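You operate a simulated robot arm through the tools that you are given. There is no shell and no other tool.

The job below is to be done with a simulated robot arm. You get a single attempt, and the scene is never put back.

TASK
Gauge the blue block and dot it in the gauge lamp's colour.
Fine: seat it in the gauge; run the gauge slide over it and back; the dot goes on the clear field; the pen goes back in its well.

The check looks at the end state, three seconds after you hand in, the way a careful person would. Anything else that was tipped, shoved, dropped, spilled or broken makes it a failure.

THE ROBOT
A 6-joint arm with a two-finger parallel gripper, fixed in place. Base frame: the origin is at the foot of the arm, x ahead of it, y to its left, z up; the work surface is at about z = 800. Units: mm, rad, N and s.
With the tool pointing down near the work surface it reaches from about 260 to 680 mm from the base axis. Its first joint turns from -1.152 to 1.152 rad. Payload 2.9 kg.
The TCP is the grasp point between the finger pads, 30 mm short of the fingertips. In the tool frame z runs along the fingers and y along their closing line. Largest opening 110 mm; finger width 20, thickness 10; the body of the gripper, 48 by 112 mm, starts 55 mm behind the TCP.
Orientation is that of the tool frame in the base frame, as a unit quaternion [x, y, z, w]. With the fingers straight down and closing along the base's y, the tool's x points along the base's -x, its y along +y and its z along -z.

THE INTERFACE
- The arm moves only by the tool nudge_tool. Its arguments are lists of equal length, an entry for each row: "dr": the turn, a rotation vector about the tool's x, y, z in rad, a list of three; "delta_pos": the shift along the tool's x, y, z in mm, a list of three; "grip": the finger opening in mm, from 0 to 110. In form: {"dr": [[ax, ay, az], ...], "delta_pos": [[dx, dy, dz], ...], "grip": [grip, ...]}. A call has 1 to 20 rows; each row shifts and turns the commanded pose from where the row before left it, along the tool's axes as they then stand. Each row takes 0.2 s and may step no farther than 50 mm and 0.15 rad from the row before; otherwise, or with a gripper value out of range, the whole call is refused. A pose out of reach is approached as far as the arm can. The call stops where the force on the tool passes 90 N (or 10 N more than at its start, if that is more) or the arm is blocked; 0.2 s more then pass. The fingers move at their own pace (about 108 mm/s each) and stop on an object; they squeeze with about 34 N. The grip force told is the motor's: it shows also when the fingers shut on nothing. Time passes only in rows, and 0.2 s behind the last, so rows that do not move let the fingers close. It gives the time, the measured TCP pose, the force on the tool (base axes), the opening and the grip force at its end, in the units of the frame above (readings bear some noise), with the torque about the TCP (base axes, N m) and any sound that the robot's microphone picked up.
- Cameras (640 x 400 px; columns grow to the right, rows downward): "scene" is fixed at [81, 420.6, 1390.7]; the picture's right is [-0.83, -0.55, 0.00], its down [-0.28, 0.42, -0.87] and it looks along [0.48, -0.72, -0.50] (base axes); focal length 313 px, centre (320, 200). "wrist" rides on the gripper at [72, 17, -104] in the tool frame; the picture's right is [-0.23, 0.97, 0.00], its down [-0.76, -0.18, -0.62] and it looks along [-0.61, -0.14, 0.78] (tool axes); focal length 222 px, centre (320, 200). There is no depth. A picture from a camera that has moved, and an enlarged one, comes with that camera's place and axes in the base frame and with its lens. The place of the scene camera against the robot may be out by one fixed shift of up to 12 mm in any direction.
- snapshot(camera): a new picture of that camera. No time passes.
- inspect(camera, box): a new picture of the part [left, top, right, bottom] of that camera's present view, enlarged. No time passes.
- job_done(): hands the job in; it is judged then, once.

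Places have to be worked out from the pictures, the camera data and where the tool is seen. Open the gripper and draw the arm clear of the work before you hand the job in, unless the task says otherwise.

The tools are called after "Request:" as name(argument=value, ...) on one line, values as JSON. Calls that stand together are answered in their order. nudge_tool: Moves the arm, as the interface text tells. Its arguments: {"type":"object","properties":{"dr":{"type":"array","items":{"type":"array","items":{"type":"number"}}},"delta_pos":{"type":"array","items":{"type":"array","items":{"type":"number"}}},"grip":{"type":"array","items":{"type":"number"}}},"required":["dr","delta_pos","grip"]} The other tools are called the same way: snapshot (camera) takes a picture; inspect (camera, box) takes an enlarged picture of a part of a camera's view; job_done () hands the job in.

At the start:

```text
clock: 0.0
eef_pos: [496.6, 6.6, 1153.0]
tool_rot: [0.0, 1.0, 0.002, 0.0]
force: [-0.5, 0.8, 0.4]
wrist_torque: [0.03, -0.02, -0.01]
opening: 110.0
finger_force: 0.0
```

scene: 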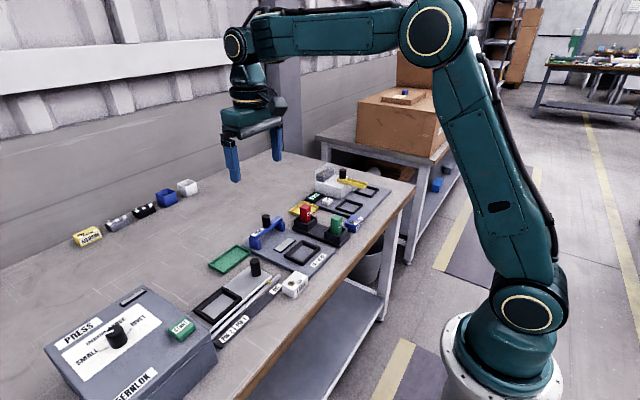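
wrist: 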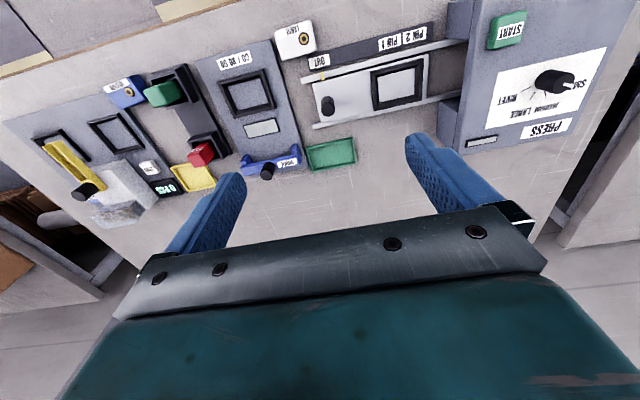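

The table has several fixtures; I take enlarged pictures to identify the gauge, the pens and the blue block.

Request:
inspect(camera="scene", box=[240, 150, 400, 250])

Request:
inspect(camera="scene", box=[190, 200, 350, 300])

Request:
inspect(camera="wrist", box=[0, 40, 320, 240])

Request:
inspect(camera="wrist", box=[270, 0, 590, 200])

Request:
inspect(camera="scene", box=[60, 160, 220, 260])

Request:
inspect(camera="scene", box=[30, 280, 222, 400])

```text
4.00 times, centred on (320, 200) of scene
camera zoom: at [81.0, 420.6, 1390.7], right [-0.83, -0.55, 0.0], down [-0.28, 0.42, -0.87], along [0.48, -0.72, -0.5], focal length 1251 px, centre (320, 200)
```

zoom: 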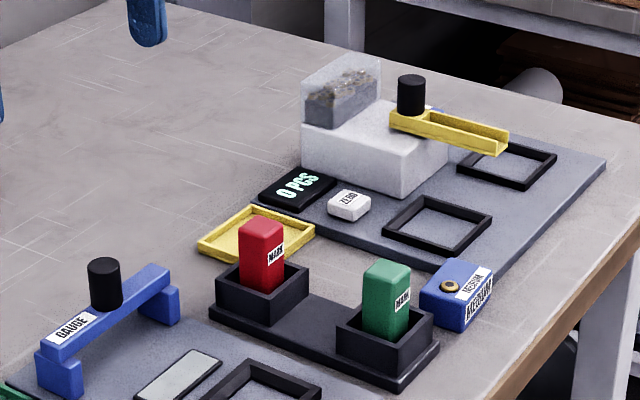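

```text
4.00 times, centred on (270, 250) of scene
camera zoom: at [81.0, 420.6, 1390.7], right [-0.83, -0.55, 0.0], down [-0.28, 0.42, -0.87], along [0.48, -0.72, -0.5], focal length 1251 px, centre (520, 0)
```

zoom: 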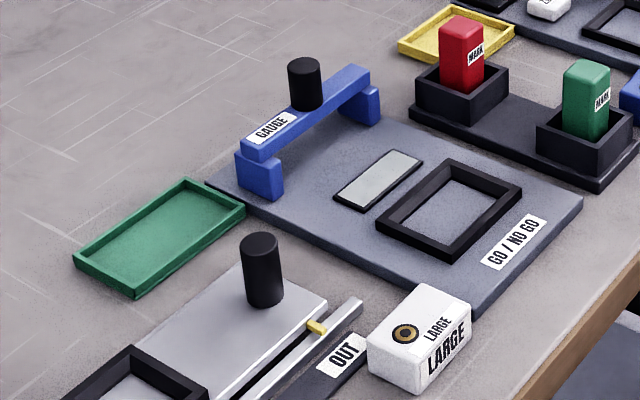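

```text
2.00 times, centred on (160, 140) of wrist
camera zoom: at [423.3, 22.2, 1256.5], right [0.23, 0.97, 0.0], down [0.76, -0.18, 0.62], along [0.61, -0.14, -0.78], focal length 444 px, centre (640, 320)
```

zoom: 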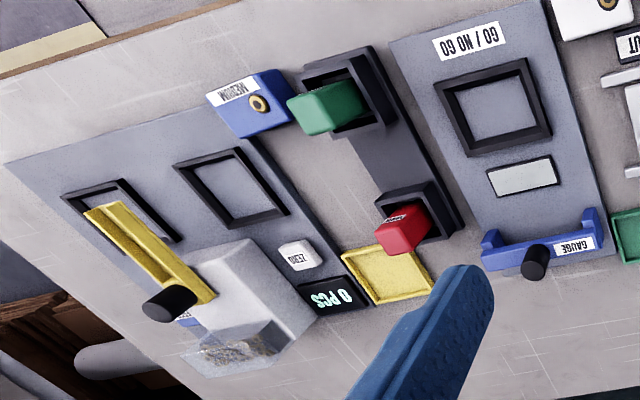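

```text
2.00 times, centred on (430, 100) of wrist
camera zoom: at [423.3, 22.2, 1256.5], right [0.23, 0.97, 0.0], down [0.76, -0.18, 0.62], along [0.61, -0.14, -0.78], focal length 444 px, centre (100, 400)
```

zoom: 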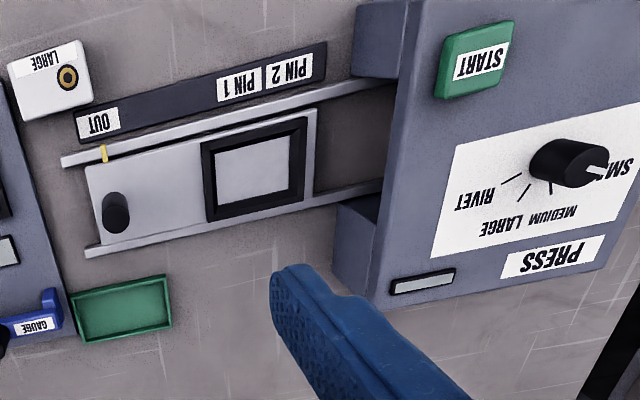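

```text
4.00 times, centred on (140, 210) of scene
camera zoom: at [81.0, 420.6, 1390.7], right [-0.83, -0.55, 0.0], down [-0.28, 0.42, -0.87], along [0.48, -0.72, -0.5], focal length 1251 px, centre (1040, 160)
```

zoom: 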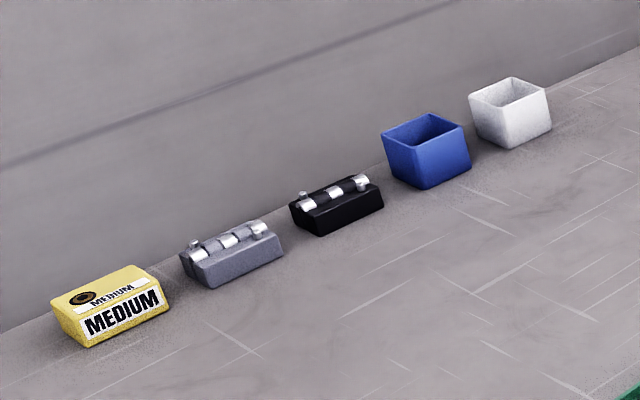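

```text
3.33 times, centred on (126, 340) of scene
camera zoom: at [81.0, 420.6, 1390.7], right [-0.83, -0.55, 0.0], down [-0.28, 0.42, -0.87], along [0.48, -0.72, -0.5], focal length 1043 px, centre (967, -267)
```

zoom: 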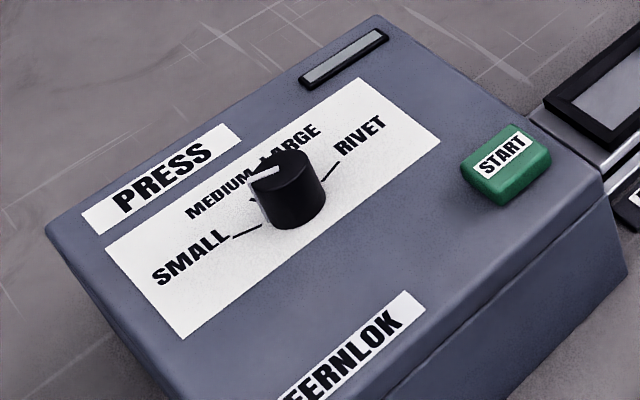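

The blue block (top label MEDIUM) sits at roughly (440, -327) beside the green pen, and the gauge plate is around x 440–640, y -130. I move the wrist camera nearer to view the blue block and gauge from above.

Request:
nudge_tool(dr=[[0, 0, 0], [0, 0, 0], [0, 0, 0], [0, 0, 0], [0, 0, 0], [0, 0, 0], [0, 0, 0], [0, 0, 0]], delta_pos=[[20.8, -29.6, 9], [20.8, -29.6, 9], [20.8, -29.6, 9], [20.8, -29.6, 9], [20.8, -29.6, 9], [20.8, -29.6, 9], [20.8, -29.6, 9], [20.8, -29.6, 9]], grip=[110, 110, 110, 110, 110, 110, 110, 110])

Request:
snapshot(camera="wrist")

Request:
snapshot(camera="scene")

```text
clock: 1.8
eef_pos: [329.4, -231.9, 1080.0]
tool_rot: [-0.001, 1.0, 0.001, 0.001]
force: [-0.6, -0.6, 0.3]
wrist_torque: [0.01, -0.03, 0.03]
opening: 109.9
finger_force: 0.1
```

```text
taken
camera wrist: at [256.2, -214.9, 1184.4], right [0.23, 0.97, 0.0], down [0.76, -0.18, 0.62], along [0.61, -0.14, -0.78], focal length 222 px, centre (320, 200)
```

wrist: 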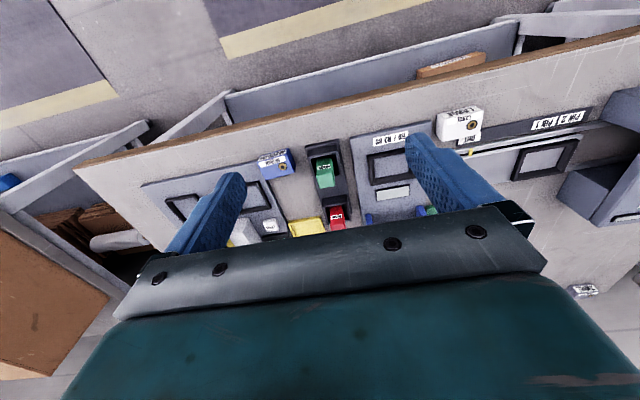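

```text
taken
```

scene: 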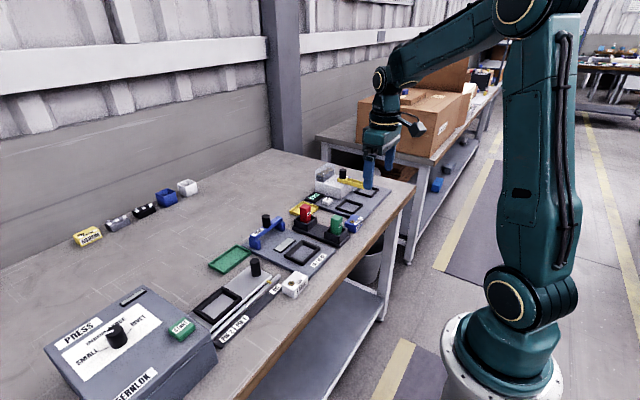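

The blue block is in view at about (435, -332). I enlarge that region to see its faces and the gauge.

Request:
inspect(camera="wrist", box=[240, 135, 304, 175])

Request:
inspect(camera="wrist", box=[240, 120, 400, 220])

Request:
inspect(camera="wrist", box=[340, 120, 468, 200])

Request:
inspect(camera="scene", box=[330, 205, 378, 235])

Request:
inspect(camera="scene", box=[240, 200, 368, 280])

```text
10.00 times, centred on (272, 155) of wrist
camera zoom: at [256.2, -214.9, 1184.4], right [0.23, 0.97, 0.0], down [0.76, -0.18, 0.62], along [0.61, -0.14, -0.78], focal length 2221 px, centre (800, 650)
```

zoom: 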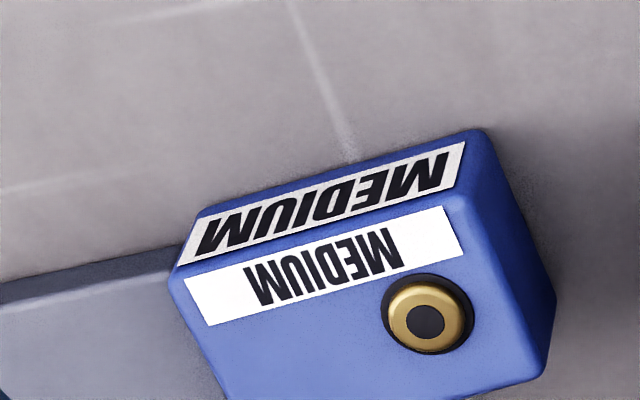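

```text
4.00 times, centred on (320, 170) of wrist
camera zoom: at [256.2, -214.9, 1184.4], right [0.23, 0.97, 0.0], down [0.76, -0.18, 0.62], along [0.61, -0.14, -0.78], focal length 888 px, centre (320, 320)
```

zoom: 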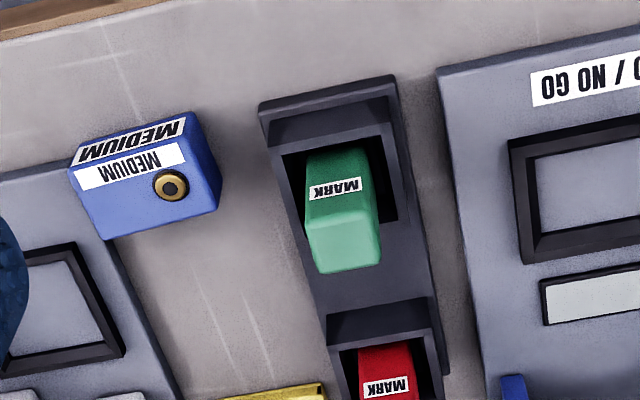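

```text
5.00 times, centred on (404, 160) of wrist
camera zoom: at [256.2, -214.9, 1184.4], right [0.23, 0.97, 0.0], down [0.76, -0.18, 0.62], along [0.61, -0.14, -0.78], focal length 1111 px, centre (-100, 400)
```

zoom: 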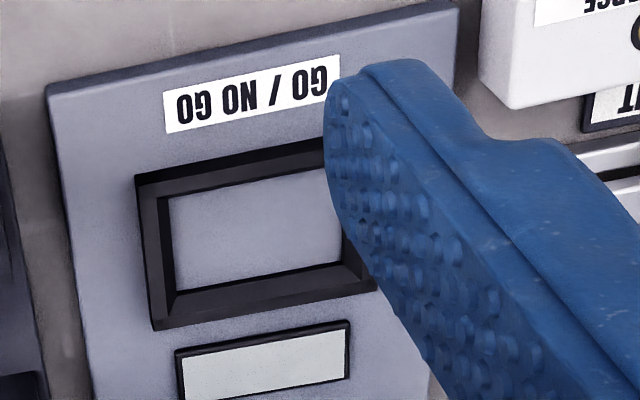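

```text
13.33 times, centred on (354, 220) of scene
camera zoom: at [80.9, 420.6, 1390.7], right [-0.83, -0.55, 0.0], down [-0.28, 0.42, -0.87], along [0.48, -0.72, -0.5], focal length 4171 px, centre (-133, -67)
```

zoom: 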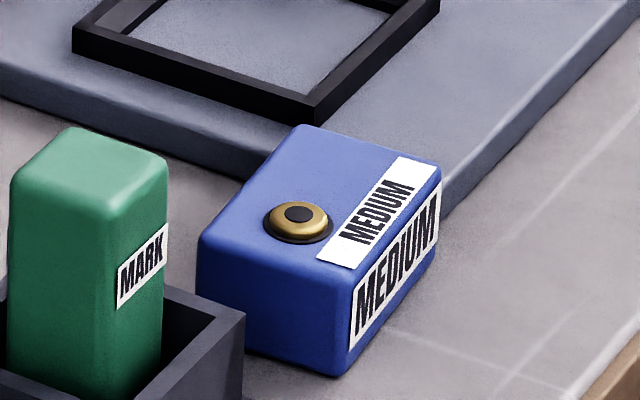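

```text
5.00 times, centred on (304, 240) of scene
camera zoom: at [80.9, 420.6, 1390.7], right [-0.83, -0.55, 0.0], down [-0.28, 0.42, -0.87], along [0.48, -0.72, -0.5], focal length 1564 px, centre (400, 0)
```

zoom: 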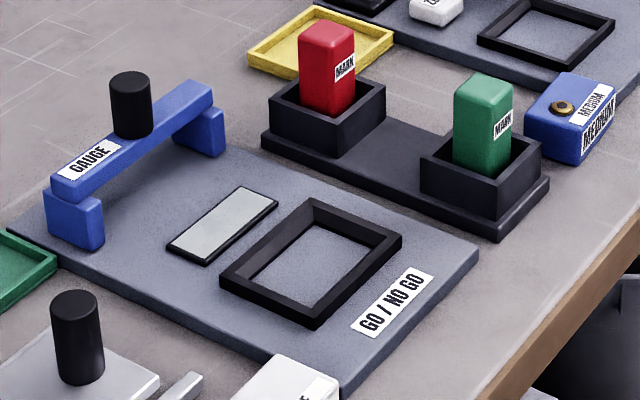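

The block measures roughly 57 × 40 × 28 mm, centred near (441, -341), aligned with the axes; the nest on the gauge plate is centred near (495, -134). I move above the block for a more exact view.

Request:
nudge_tool(dr=[[0, 0, 0], [0, 0, 0], [0, 0, 0], [0, 0, 0], [0, 0, 0]], delta_pos=[[-22.3, -21.9, 24], [-22.3, -21.9, 24], [-22.3, -21.9, 24], [-22.3, -21.9, 24], [-22.3, -21.9, 24]], grip=[110, 110, 110, 110, 110])

Request:
snapshot(camera="wrist")

Request:
inspect(camera="wrist", box=[240, 60, 400, 160])

Request:
inspect(camera="wrist", box=[360, 60, 520, 160])

```text
clock: 3.0
eef_pos: [441.1, -340.4, 961.9]
tool_rot: [0.0, 1.0, 0.0, 0.0]
force: [-0.4, -0.4, -0.6]
wrist_torque: [-0.02, 0.0, 0.01]
opening: 110.1
finger_force: 0.1
```

```text
taken
camera wrist: at [368.6, -324.7, 1065.6], right [0.23, 0.97, 0.0], down [0.76, -0.18, 0.62], along [0.61, -0.14, -0.78], focal length 222 px, centre (320, 200)
```

wrist: 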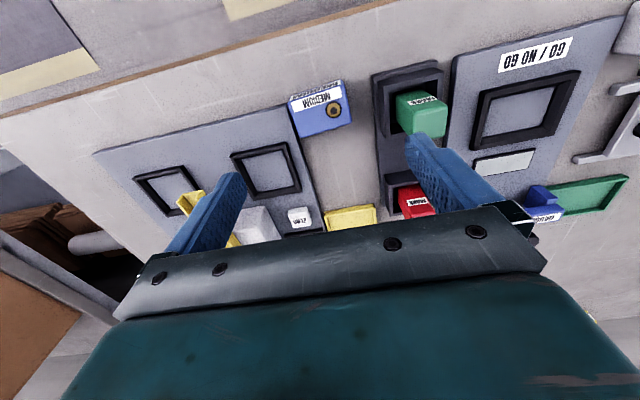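

```text
4.00 times, centred on (320, 110) of wrist
camera zoom: at [368.6, -324.7, 1065.6], right [0.23, 0.97, 0.0], down [0.76, -0.18, 0.62], along [0.61, -0.14, -0.78], focal length 888 px, centre (320, 560)
```

zoom: 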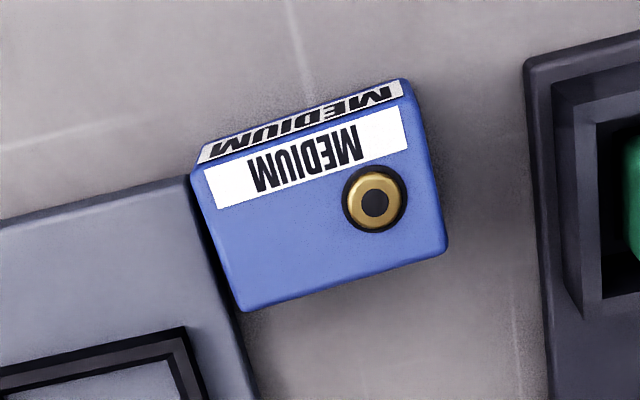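

```text
4.00 times, centred on (440, 110) of wrist
camera zoom: at [368.6, -324.7, 1065.6], right [0.23, 0.97, 0.0], down [0.76, -0.18, 0.62], along [0.61, -0.14, -0.78], focal length 888 px, centre (-160, 560)
```

zoom: 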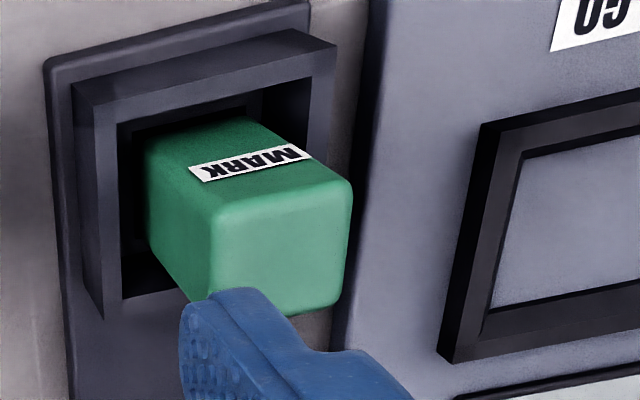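

The block lies right below the TCP (within a millimetre or two), turned about +0.06 rad from the base axes. I turn the tool to match, narrow the fingers to 74 mm so they clear the pen well, and descend part way to recheck.

Request:
nudge_tool(dr=[[0, 0, -0.06], [0, 0, 0], [0, 0, 0]], delta_pos=[[0, 0, 0], [0, 0, 35], [0, 0, 35]], grip=[74, 74, 74])

Request:
snapshot(camera="wrist")

Request:
inspect(camera="wrist", box=[200, 50, 440, 200])

Request:
inspect(camera="scene", box=[290, 160, 418, 240])

```text
clock: 3.8
eef_pos: [441.1, -340.2, 891.2]
tool_rot: [-0.031, 1.0, 0.0, -0.001]
force: [0.1, 0.1, 0.1]
wrist_torque: [-0.01, 0.06, 0.01]
opening: 74.0
finger_force: 0.0
```

```text
taken
camera wrist: at [367.1, -328.2, 994.6], right [0.17, 0.99, 0.0], down [0.77, -0.13, 0.62], along [0.61, -0.1, -0.78], focal length 222 px, centre (320, 200)
```

wrist: 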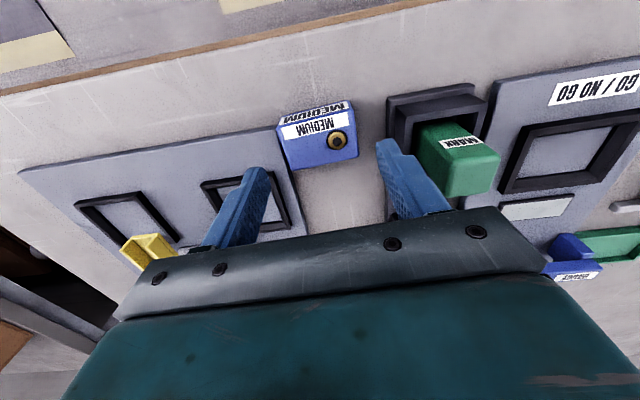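

```text
2.67 times, centred on (320, 125) of wrist
camera zoom: at [367.1, -328.2, 994.6], right [0.17, 0.99, 0.0], down [0.77, -0.13, 0.62], along [0.61, -0.1, -0.78], focal length 592 px, centre (320, 400)
```

zoom: 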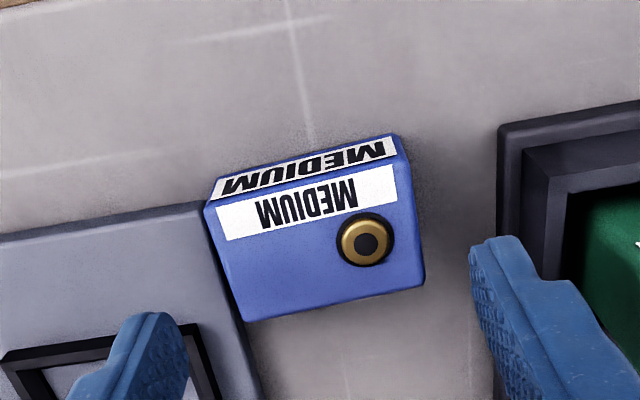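

```text
5.00 times, centred on (354, 200) of scene
camera zoom: at [81.0, 420.6, 1390.7], right [-0.83, -0.55, 0.0], down [-0.28, 0.42, -0.87], along [0.48, -0.72, -0.5], focal length 1564 px, centre (150, 200)
```

zoom: 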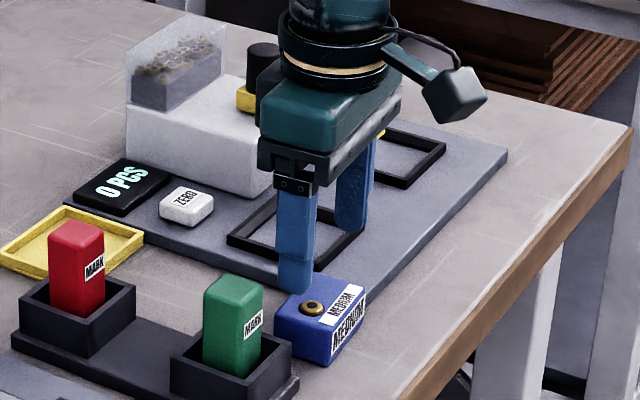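

The block is aligned with the tool, about 1.5 mm to the -y side. I shift that, go down until the fingertips are about 15 mm above the table, and close on the block.

Request:
nudge_tool(dr=[[0, 0, 0], [0, 0, 0], [0, 0, 0], [0, 0, 0], [0, 0, 0]], delta_pos=[[-1, -1.5, 23], [0, 0, 23], [0, 0, 0], [0, 0, 0], [0, 0, 0]], grip=[74, 74, 74, 50, 50])

Request:
inspect(camera="wrist", box=[200, 50, 440, 200])

Request:
inspect(camera="scene", box=[290, 160, 418, 240])

```text
clock: 5.0
eef_pos: [442.9, -342.1, 844.8]
tool_rot: [-0.03, 1.0, 0.0, 0.001]
force: [0.6, -0.5, -0.7]
wrist_torque: [0.07, -0.05, 0.0]
opening: 59.1
finger_force: 34.0
```

```text
2.67 times, centred on (320, 125) of wrist
camera zoom: at [368.3, -329.7, 948.4], right [0.17, 0.99, 0.0], down [0.77, -0.13, 0.62], along [0.61, -0.11, -0.78], focal length 592 px, centre (320, 400)
```

zoom: 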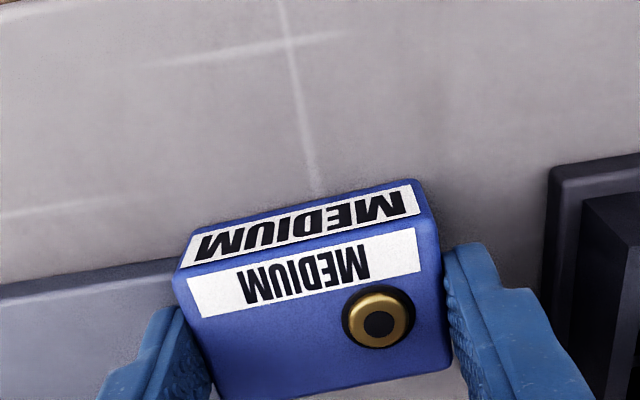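

```text
5.00 times, centred on (354, 200) of scene
camera zoom: at [81.0, 420.6, 1390.7], right [-0.83, -0.55, 0.0], down [-0.28, 0.42, -0.87], along [0.48, -0.72, -0.5], focal length 1564 px, centre (150, 200)
```

zoom: 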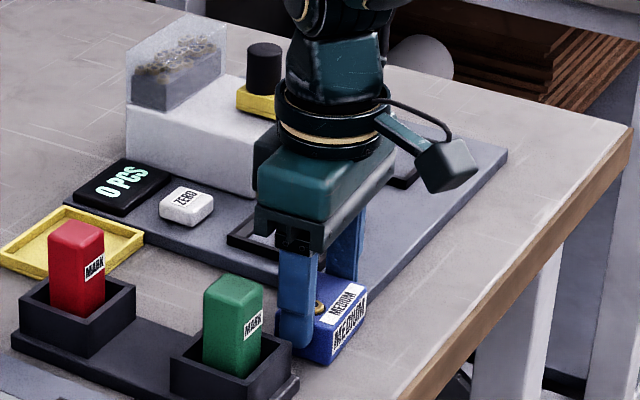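

The block is gripped (59 mm, 34 N). I lift it straight up and check the hold.

Request:
nudge_tool(dr=[[0, 0, 0], [0, 0, 0], [0, 0, 0], [0, 0, 0], [0, 0, 0], [0, 0, 0.06]], delta_pos=[[0, 0, -10], [0, 0, -25], [0, 0, -30], [0, 0, -30], [0, 0, -25], [0, 0, 0]], grip=[50, 50, 50, 50, 50, 50])

Request:
snapshot(camera="wrist")

Request:
snapshot(camera="scene")

```text
clock: 6.4
eef_pos: [441.1, -340.4, 964.8]
tool_rot: [0.0, 1.0, 0.0, 0.0]
force: [0.5, 0.0, -1.5]
wrist_torque: [-0.01, 0.0, 0.0]
opening: 59.2
finger_force: 33.7
```

```text
taken
camera wrist: at [369.2, -325.0, 1069.0], right [0.23, 0.97, 0.0], down [0.76, -0.18, 0.62], along [0.61, -0.14, -0.78], focal length 222 px, centre (320, 200)
```

wrist: 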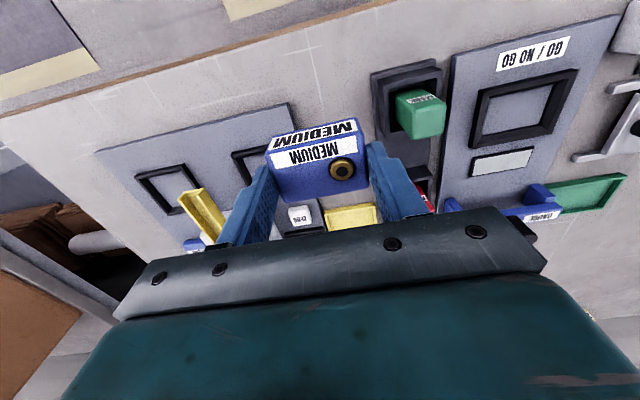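

```text
taken
```

scene: 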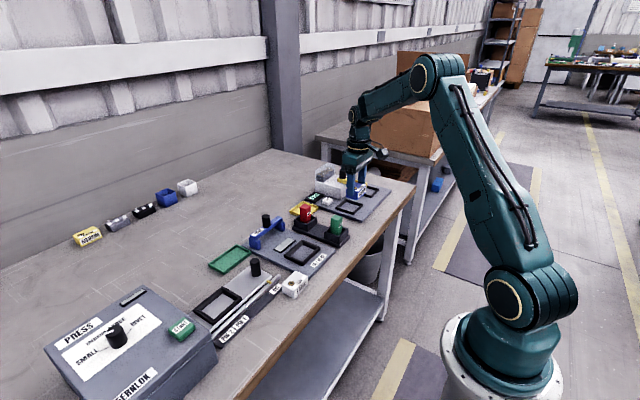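

The block is up and level in the fingers. I carry it at this height over to the gauge nest and look.

Request:
nudge_tool(dr=[[0, 0, 0], [0, 0, 0], [0, 0, 0], [0, 0, 0], [0, 0, 0]], delta_pos=[[-10.7, 41.4, 0], [-10.7, 41.4, 0], [-10.7, 41.4, 0], [-10.7, 41.4, 0], [-10.7, 41.4, 0]], grip=[50, 50, 50, 50, 50])

Request:
snapshot(camera="wrist")

Request:
inspect(camera="wrist", box=[240, 70, 400, 170])

Request:
inspect(camera="scene", box=[230, 180, 358, 260])

```text
clock: 7.6
eef_pos: [497.3, -133.3, 964.2]
tool_rot: [0.0, 1.0, 0.0, -0.001]
force: [-0.8, 0.8, -0.5]
wrist_torque: [0.0, -0.01, 0.02]
opening: 58.9
finger_force: 33.7
```

```text
taken
camera wrist: at [422.8, -117.4, 1068.4], right [0.23, 0.97, 0.0], down [0.76, -0.18, 0.62], along [0.61, -0.14, -0.78], focal length 222 px, centre (320, 200)
```

wrist: 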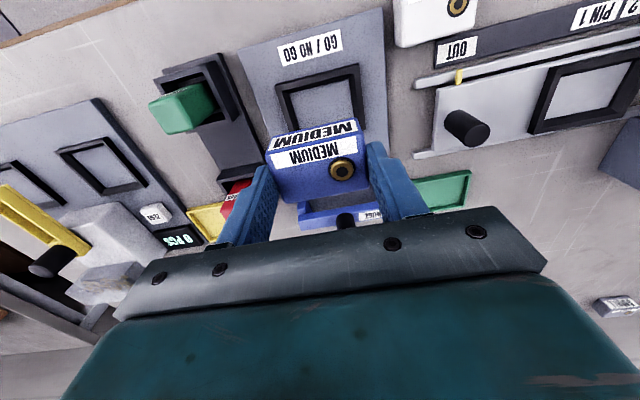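

```text
4.00 times, centred on (320, 120) of wrist
camera zoom: at [422.8, -117.4, 1068.4], right [0.23, 0.97, 0.0], down [0.76, -0.18, 0.62], along [0.61, -0.14, -0.78], focal length 888 px, centre (320, 520)
```

zoom: 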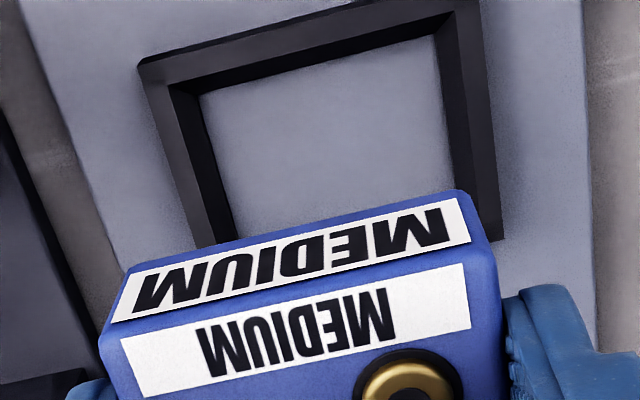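

```text
5.00 times, centred on (294, 220) of scene
camera zoom: at [81.0, 420.6, 1390.6], right [-0.83, -0.55, 0.0], down [-0.28, 0.42, -0.87], along [0.48, -0.72, -0.5], focal length 1564 px, centre (450, 100)
```

zoom: 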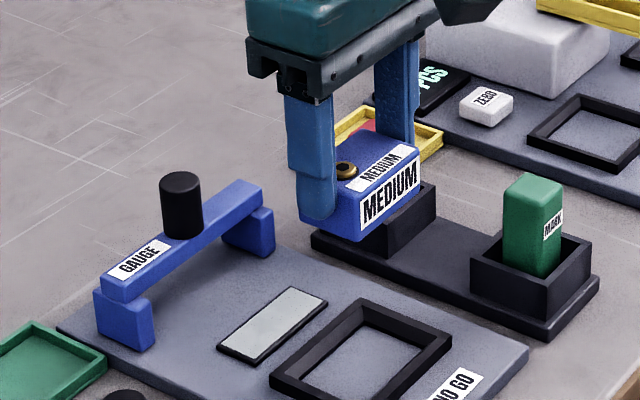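

The nest is partly hidden behind the held block. I back off 70 mm toward the base to get a full view of the nest.

Request:
nudge_tool(dr=[[0, 0, 0], [0, 0, 0]], delta_pos=[[35, 0, 0], [35, 0, 0]], grip=[50, 50])

Request:
inspect(camera="wrist", box=[240, 70, 400, 170])

Request:
snapshot(camera="wrist")

```text
clock: 8.2
eef_pos: [426.4, -134.4, 964.6]
tool_rot: [0.0, 1.0, 0.0, -0.001]
force: [0.4, -0.6, -0.8]
wrist_torque: [0.02, -0.01, 0.05]
opening: 59.1
finger_force: 33.9
```

```text
4.00 times, centred on (320, 120) of wrist
camera zoom: at [353.1, -118.3, 1068.6], right [0.23, 0.97, 0.0], down [0.76, -0.18, 0.62], along [0.61, -0.14, -0.78], focal length 888 px, centre (320, 520)
```

zoom: 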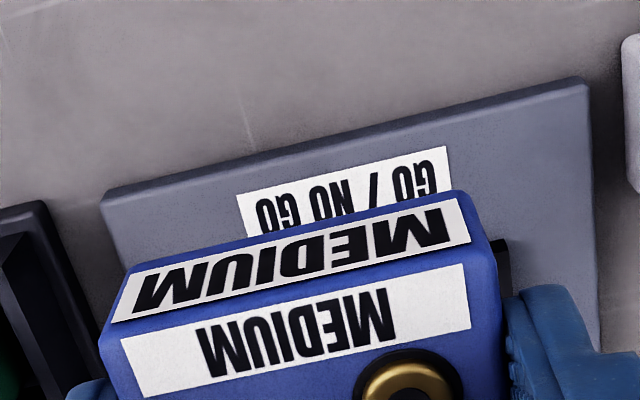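

```text
taken
camera wrist: at [353.1, -118.3, 1068.6], right [0.23, 0.97, 0.0], down [0.76, -0.18, 0.62], along [0.61, -0.14, -0.78], focal length 222 px, centre (320, 200)
```

wrist: 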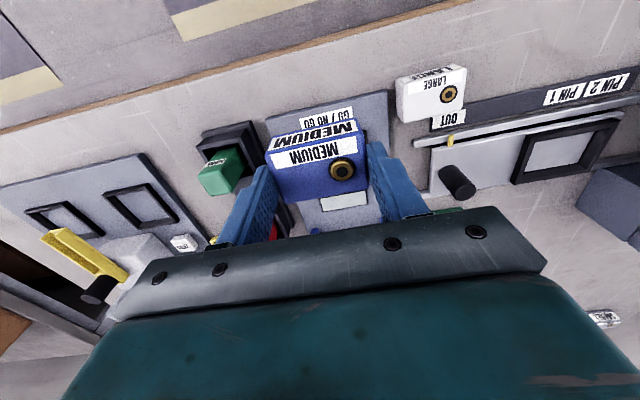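

Moving back hid the nest; the plate's front edge shows its yaw is ≈ 0 and its centre line y ≈ -130. I move forward past the nest so it appears clear above the held block in the picture.

Request:
nudge_tool(dr=[[0, 0, 0], [0, 0, 0], [0, 0, 0]], delta_pos=[[-40, 1, 0], [-40, 1, 0], [-40, 1, 0]], grip=[50, 50, 50])

Request:
inspect(camera="wrist", box=[240, 30, 400, 130])

Request:
snapshot(camera="wrist")

```text
clock: 9.0
eef_pos: [547.6, -131.8, 963.9]
tool_rot: [0.0, 1.0, 0.0, 0.0]
force: [-0.1, -0.2, -0.8]
wrist_torque: [-0.01, 0.02, 0.02]
opening: 58.9
finger_force: 34.5
```

```text
4.00 times, centred on (320, 80) of wrist
camera zoom: at [474.4, -115.3, 1068.9], right [0.23, 0.97, 0.0], down [0.76, -0.18, 0.62], along [0.61, -0.14, -0.78], focal length 888 px, centre (320, 680)
```

zoom: 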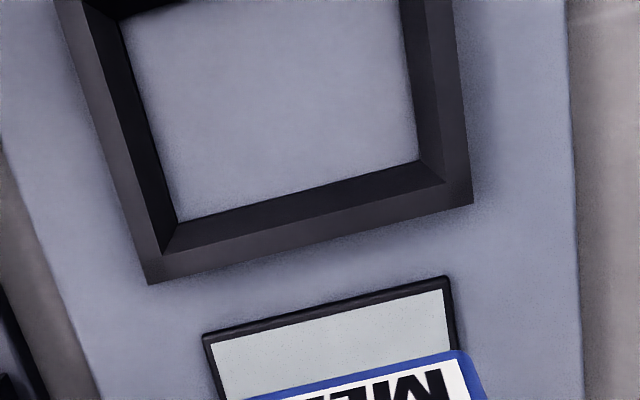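

```text
taken
camera wrist: at [474.4, -115.3, 1068.9], right [0.23, 0.97, 0.0], down [0.76, -0.18, 0.62], along [0.61, -0.14, -0.78], focal length 222 px, centre (320, 200)
```

wrist: 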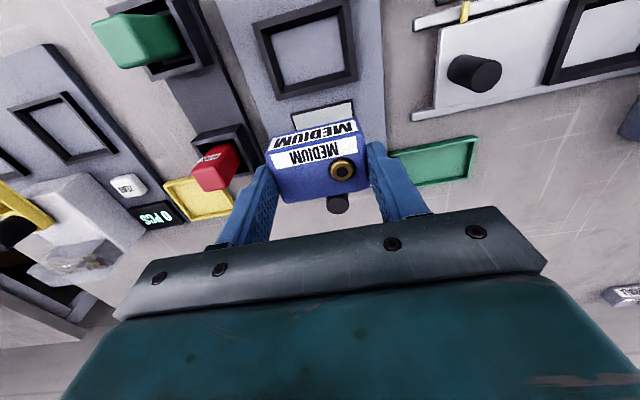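

Request:
inspect(camera="wrist", box=[230, 10, 390, 110])

```text
4.00 times, centred on (310, 60) of wrist
camera zoom: at [474.4, -115.3, 1068.9], right [0.23, 0.97, 0.0], down [0.76, -0.18, 0.62], along [0.61, -0.14, -0.78], focal length 888 px, centre (360, 760)
```

zoom: 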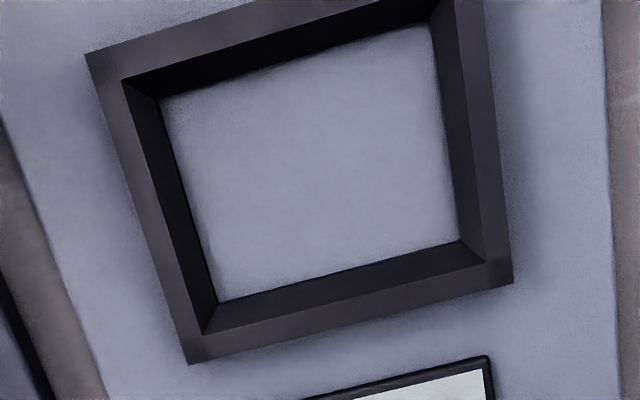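

The nest opening is about 64 × 44 mm, centred 51 mm behind and 1 mm to the +y of the TCP, i.e. around (496, -131), with a tiny turn. I line up over it and go down to just above the frame.

Request:
nudge_tool(dr=[[0, 0, 0.01], [0, 0, 0], [0, 0, 0], [0, 0, 0], [0, 0, 0]], delta_pos=[[26, 0.5, 0], [25.4, 0.4, 0], [0, 0, 30], [0, 0, 30], [0, 0, 25]], grip=[50, 50, 50, 50, 50])

Request:
snapshot(camera="wrist")

Request:
inspect(camera="wrist", box=[220, 90, 412, 210])

Request:
inspect(camera="scene", box=[240, 200, 368, 280])

```text
clock: 10.2
eef_pos: [494.7, -130.9, 879.2]
tool_rot: [0.006, 1.0, 0.001, 0.0]
force: [-0.6, 0.7, 0.5]
wrist_torque: [-0.04, 0.0, 0.01]
opening: 59.3
finger_force: 34.1
```

```text
taken
camera wrist: at [421.6, -114.3, 983.5], right [0.24, 0.97, 0.0], down [0.76, -0.18, 0.62], along [0.61, -0.15, -0.78], focal length 222 px, centre (320, 200)
```

wrist: 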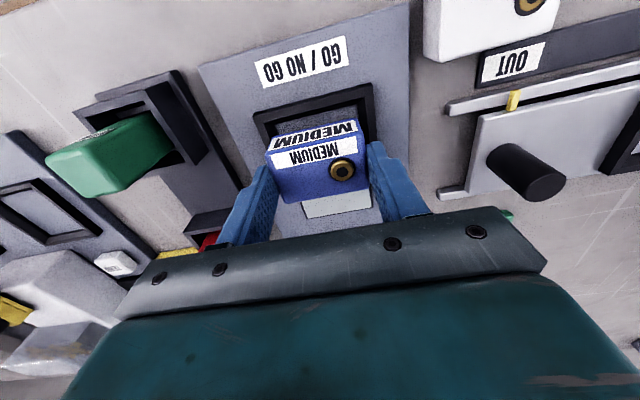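

```text
3.33 times, centred on (316, 150) of wrist
camera zoom: at [421.6, -114.3, 983.5], right [0.24, 0.97, 0.0], down [0.76, -0.18, 0.62], along [0.61, -0.15, -0.78], focal length 740 px, centre (333, 367)
```

zoom: 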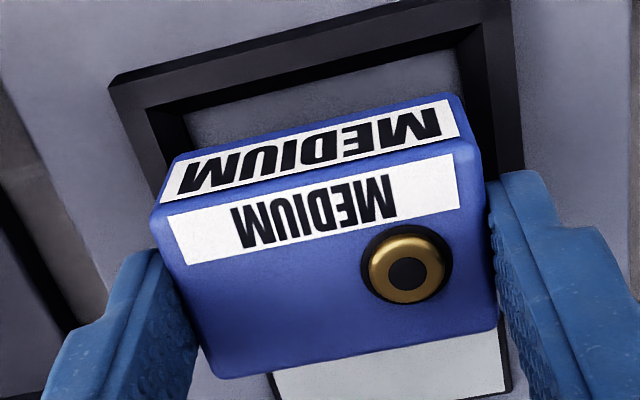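

```text
5.00 times, centred on (304, 240) of scene
camera zoom: at [81.0, 420.6, 1390.7], right [-0.83, -0.55, 0.0], down [-0.28, 0.42, -0.87], along [0.48, -0.72, -0.5], focal length 1564 px, centre (400, 0)
```

zoom: 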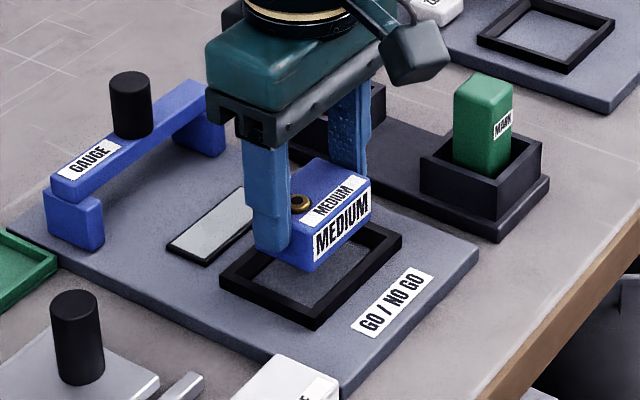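

The block hangs just above the frame; I enlarge to measure the offset between block and nest precisely.

Request:
inspect(camera="wrist", box=[245, 80, 325, 130])

Request:
inspect(camera="wrist", box=[315, 75, 395, 125])

Request:
inspect(camera="scene", box=[280, 230, 328, 270])

```text
8.00 times, centred on (285, 105) of wrist
camera zoom: at [421.6, -114.3, 983.5], right [0.24, 0.97, 0.0], down [0.76, -0.18, 0.62], along [0.61, -0.15, -0.78], focal length 1777 px, centre (600, 960)
```

zoom: 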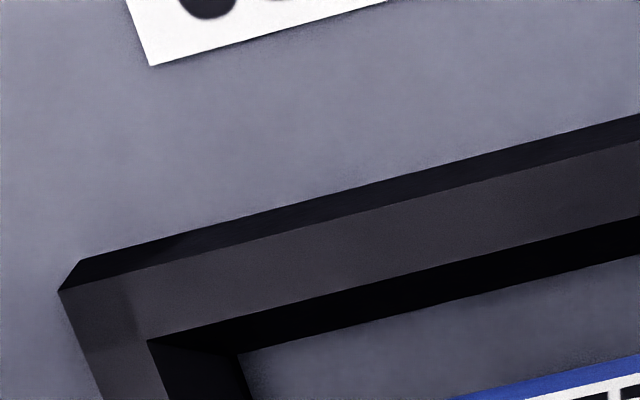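

```text
8.00 times, centred on (355, 100) of wrist
camera zoom: at [421.6, -114.3, 983.5], right [0.24, 0.97, 0.0], down [0.76, -0.18, 0.62], along [0.61, -0.15, -0.78], focal length 1777 px, centre (40, 1000)
```

zoom: 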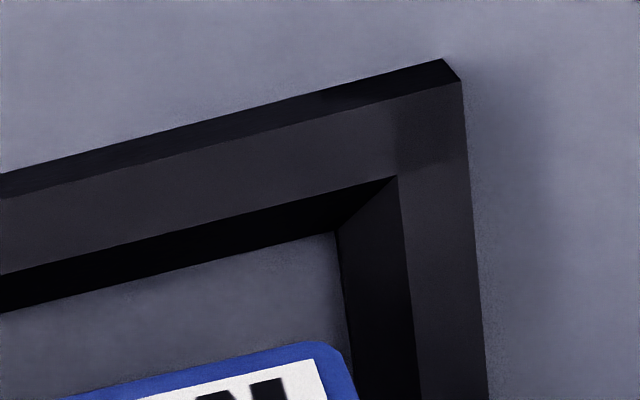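

```text
10.00 times, centred on (304, 250) of scene
camera zoom: at [81.0, 420.6, 1390.7], right [-0.83, -0.55, 0.0], down [-0.28, 0.42, -0.87], along [0.48, -0.72, -0.5], focal length 3128 px, centre (480, -300)
```

zoom: 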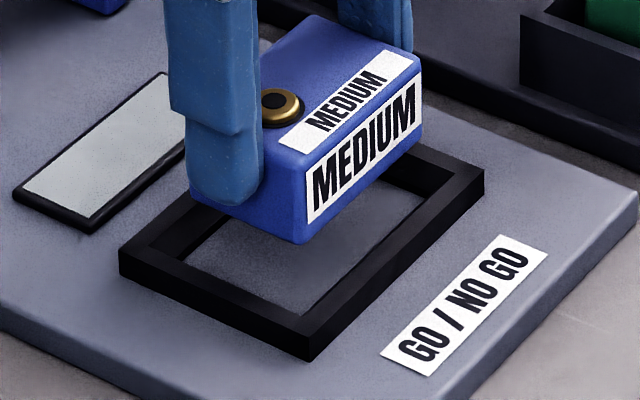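

The frame has a sloped lead-in (floor opening ~65 × 44, top ~75 × 54). Offset in x seems 1.5–3 mm; I let the arm settle for a moment and re-measure.

Request:
nudge_tool(dr=[[0, 0, 0], [0, 0, 0]], delta_pos=[[-2.2, 0, 0], [0, 0, 0]], grip=[50, 50])

Request:
inspect(camera="wrist", box=[245, 75, 389, 165])

Request:
inspect(camera="scene", box=[272, 230, 336, 270])

```text
clock: 10.8
eef_pos: [497.4, -131.1, 879.4]
tool_rot: [0.005, 1.0, 0.0, 0.0]
force: [0.2, 0.1, -1.9]
wrist_torque: [-0.01, -0.02, -0.02]
opening: 59.4
finger_force: 34.3
```

```text
4.44 times, centred on (317, 120) of wrist
camera zoom: at [423.8, -114.2, 983.6], right [0.24, 0.97, 0.0], down [0.76, -0.18, 0.62], along [0.6, -0.15, -0.78], focal length 987 px, centre (333, 556)
```

zoom: 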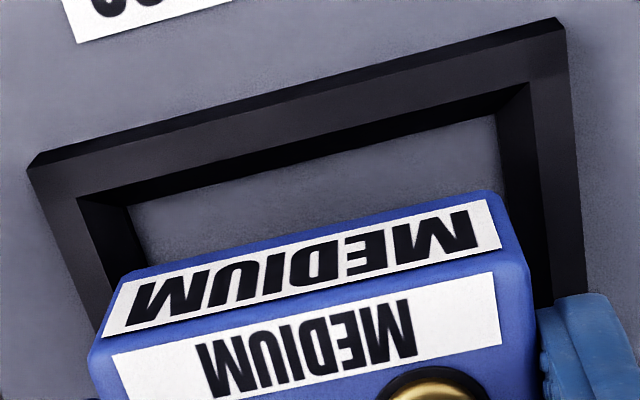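

```text
10.00 times, centred on (304, 250) of scene
camera zoom: at [81.0, 420.6, 1390.7], right [-0.83, -0.55, 0.0], down [-0.28, 0.42, -0.87], along [0.48, -0.72, -0.5], focal length 3128 px, centre (480, -300)
```

zoom: 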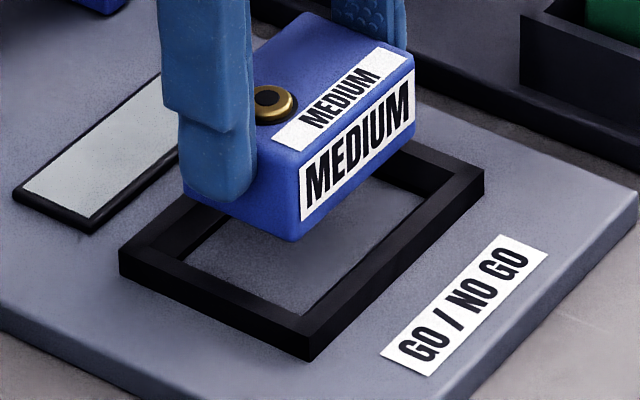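

Relative offset is now about 1 mm in x and under 1 mm in y. I shift 1 mm more and lower into the nest in steps, watching the force.

Request:
nudge_tool(dr=[[0, 0, 0], [0, 0, 0], [0, 0, 0], [0, 0, 0]], delta_pos=[[-1, 0, 0], [0, 0, 10], [0, 0, 8], [0, 0, 4]], grip=[50, 50, 50, 50])

Request:
inspect(camera="wrist", box=[245, 75, 389, 165])

Request:
inspect(camera="scene", box=[272, 230, 336, 270])

```text
clock: 11.8
eef_pos: [497.9, -130.2, 858.2]
tool_rot: [0.005, 1.0, 0.0, 0.0]
force: [-2.1, -0.6, -1.4]
wrist_torque: [-0.06, 0.1, 0.04]
opening: 59.1
finger_force: 34.2
```

```text
4.44 times, centred on (317, 120) of wrist
camera zoom: at [424.7, -113.8, 961.1], right [0.24, 0.97, 0.0], down [0.76, -0.19, 0.62], along [0.6, -0.15, -0.78], focal length 987 px, centre (333, 556)
```

zoom: 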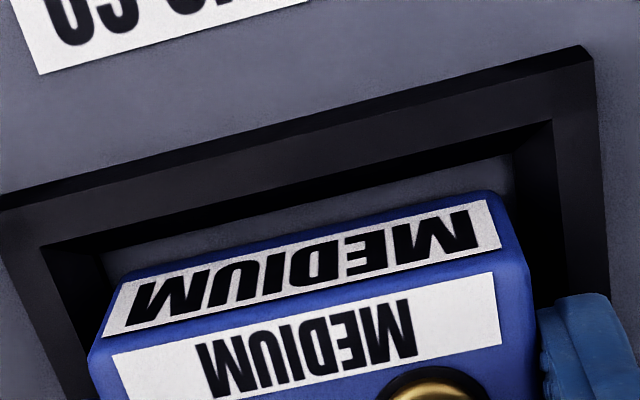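

```text
10.00 times, centred on (304, 250) of scene
camera zoom: at [80.9, 420.6, 1390.7], right [-0.83, -0.55, 0.0], down [-0.28, 0.42, -0.87], along [0.48, -0.72, -0.5], focal length 3128 px, centre (480, -300)
```

zoom: 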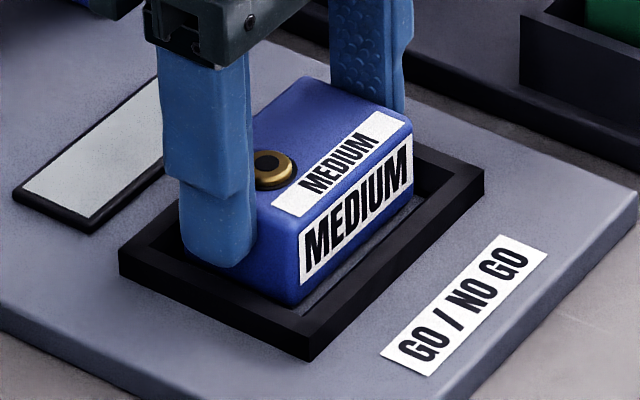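

The block is in the frame with no contact force yet, with its bottom about 5 mm above the floor. I lower the rest in small steps.

Request:
nudge_tool(dr=[[0, 0, 0], [0, 0, 0]], delta_pos=[[0, 0, 2], [0, 0, 1.5]], grip=[50, 50])

Request:
inspect(camera="scene", box=[272, 230, 336, 270])

```text
clock: 12.4
eef_pos: [496.9, -130.2, 856.8]
tool_rot: [0.005, 1.0, 0.0, 0.0]
force: [-14.6, 1.4, 27.0]
wrist_torque: [0.07, 0.51, 0.15]
opening: 59.4
finger_force: 34.0
```

```text
10.00 times, centred on (304, 250) of scene
camera zoom: at [80.2, 420.8, 1390.6], right [-0.83, -0.55, 0.0], down [-0.28, 0.42, -0.87], along [0.48, -0.72, -0.5], focal length 3128 px, centre (480, -300)
```

zoom: 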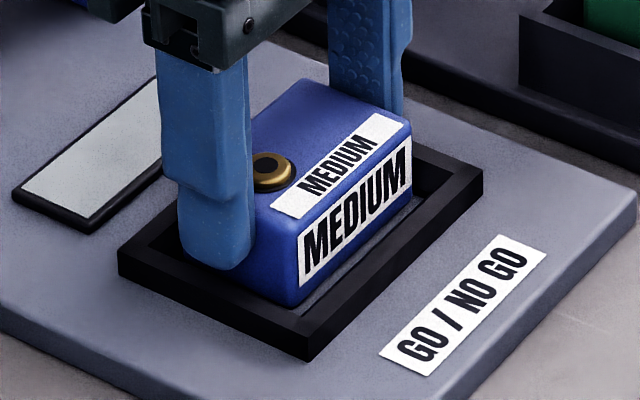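

The reaction (27 N up, -15 N in x) says the block's far side is riding on the far slope. I raise slightly, move 1.8 mm toward the base, and lower again.

Request:
nudge_tool(dr=[[0, 0, 0], [0, 0, 0], [0, 0, 0]], delta_pos=[[0, 0, -2.5], [1.8, 0, 0], [0, 0, 2]], grip=[50, 50, 50])

Request:
inspect(camera="wrist", box=[245, 75, 389, 165])

```text
clock: 13.2
eef_pos: [497.3, -130.3, 856.3]
tool_rot: [0.004, 1.0, 0.0, 0.003]
force: [2.3, 0.5, 19.1]
wrist_torque: [0.11, 0.22, -0.03]
opening: 59.2
finger_force: 33.3
```

```text
4.44 times, centred on (317, 120) of wrist
camera zoom: at [423.9, -113.8, 959.6], right [0.24, 0.97, 0.0], down [0.76, -0.18, 0.63], along [0.61, -0.15, -0.78], focal length 987 px, centre (333, 556)
```

zoom: 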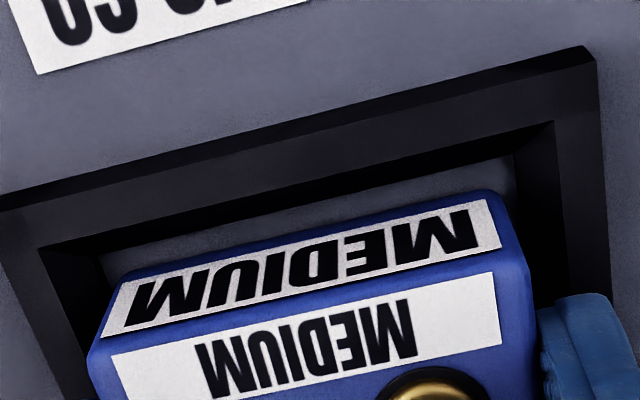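

The side force is gone and the camera shows the block centred in the opening; the remaining force is the floor. I release and look before withdrawing.

Request:
nudge_tool(dr=[[0, 0, 0], [0, 0, 0], [0, 0, 0]], delta_pos=[[0, 0, 0], [0, 0, 0], [0, 0, 0]], grip=[62, 68, 68])

Request:
inspect(camera="wrist", box=[225, 75, 417, 195])

Request:
inspect(camera="scene", box=[272, 230, 336, 270])

```text
clock: 14.0
eef_pos: [497.6, -129.7, 853.5]
tool_rot: [0.005, 1.0, 0.0, -0.001]
force: [0.1, -0.4, 0.4]
wrist_torque: [-0.02, -0.02, -0.01]
opening: 67.9
finger_force: 0.0
```

```text
3.33 times, centred on (321, 135) of wrist
camera zoom: at [423.0, -113.8, 958.3], right [0.24, 0.97, 0.0], down [0.76, -0.19, 0.62], along [0.6, -0.15, -0.78], focal length 740 px, centre (317, 417)
```

zoom: 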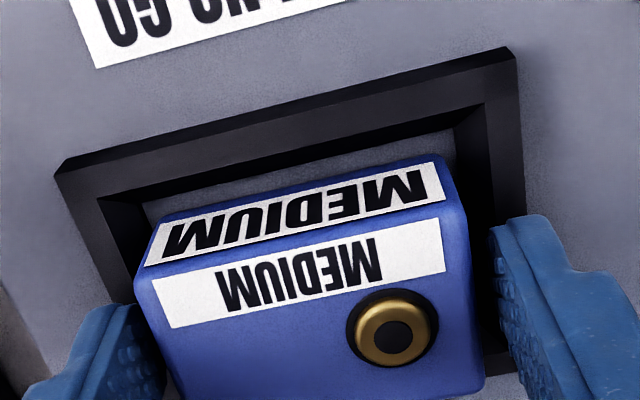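

```text
10.00 times, centred on (304, 250) of scene
camera zoom: at [81.0, 420.6, 1390.7], right [-0.83, -0.55, 0.0], down [-0.28, 0.42, -0.87], along [0.48, -0.72, -0.5], focal length 3128 px, centre (480, -300)
```

zoom: 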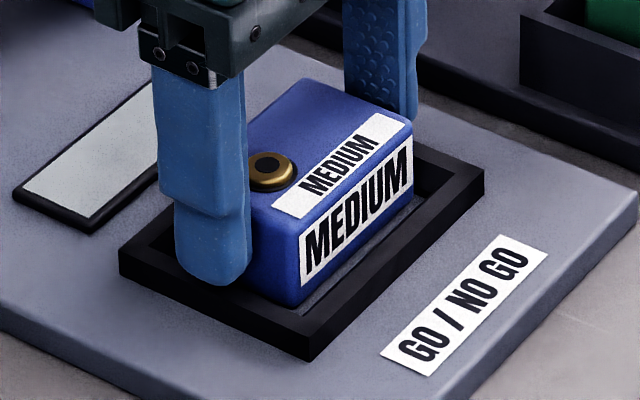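

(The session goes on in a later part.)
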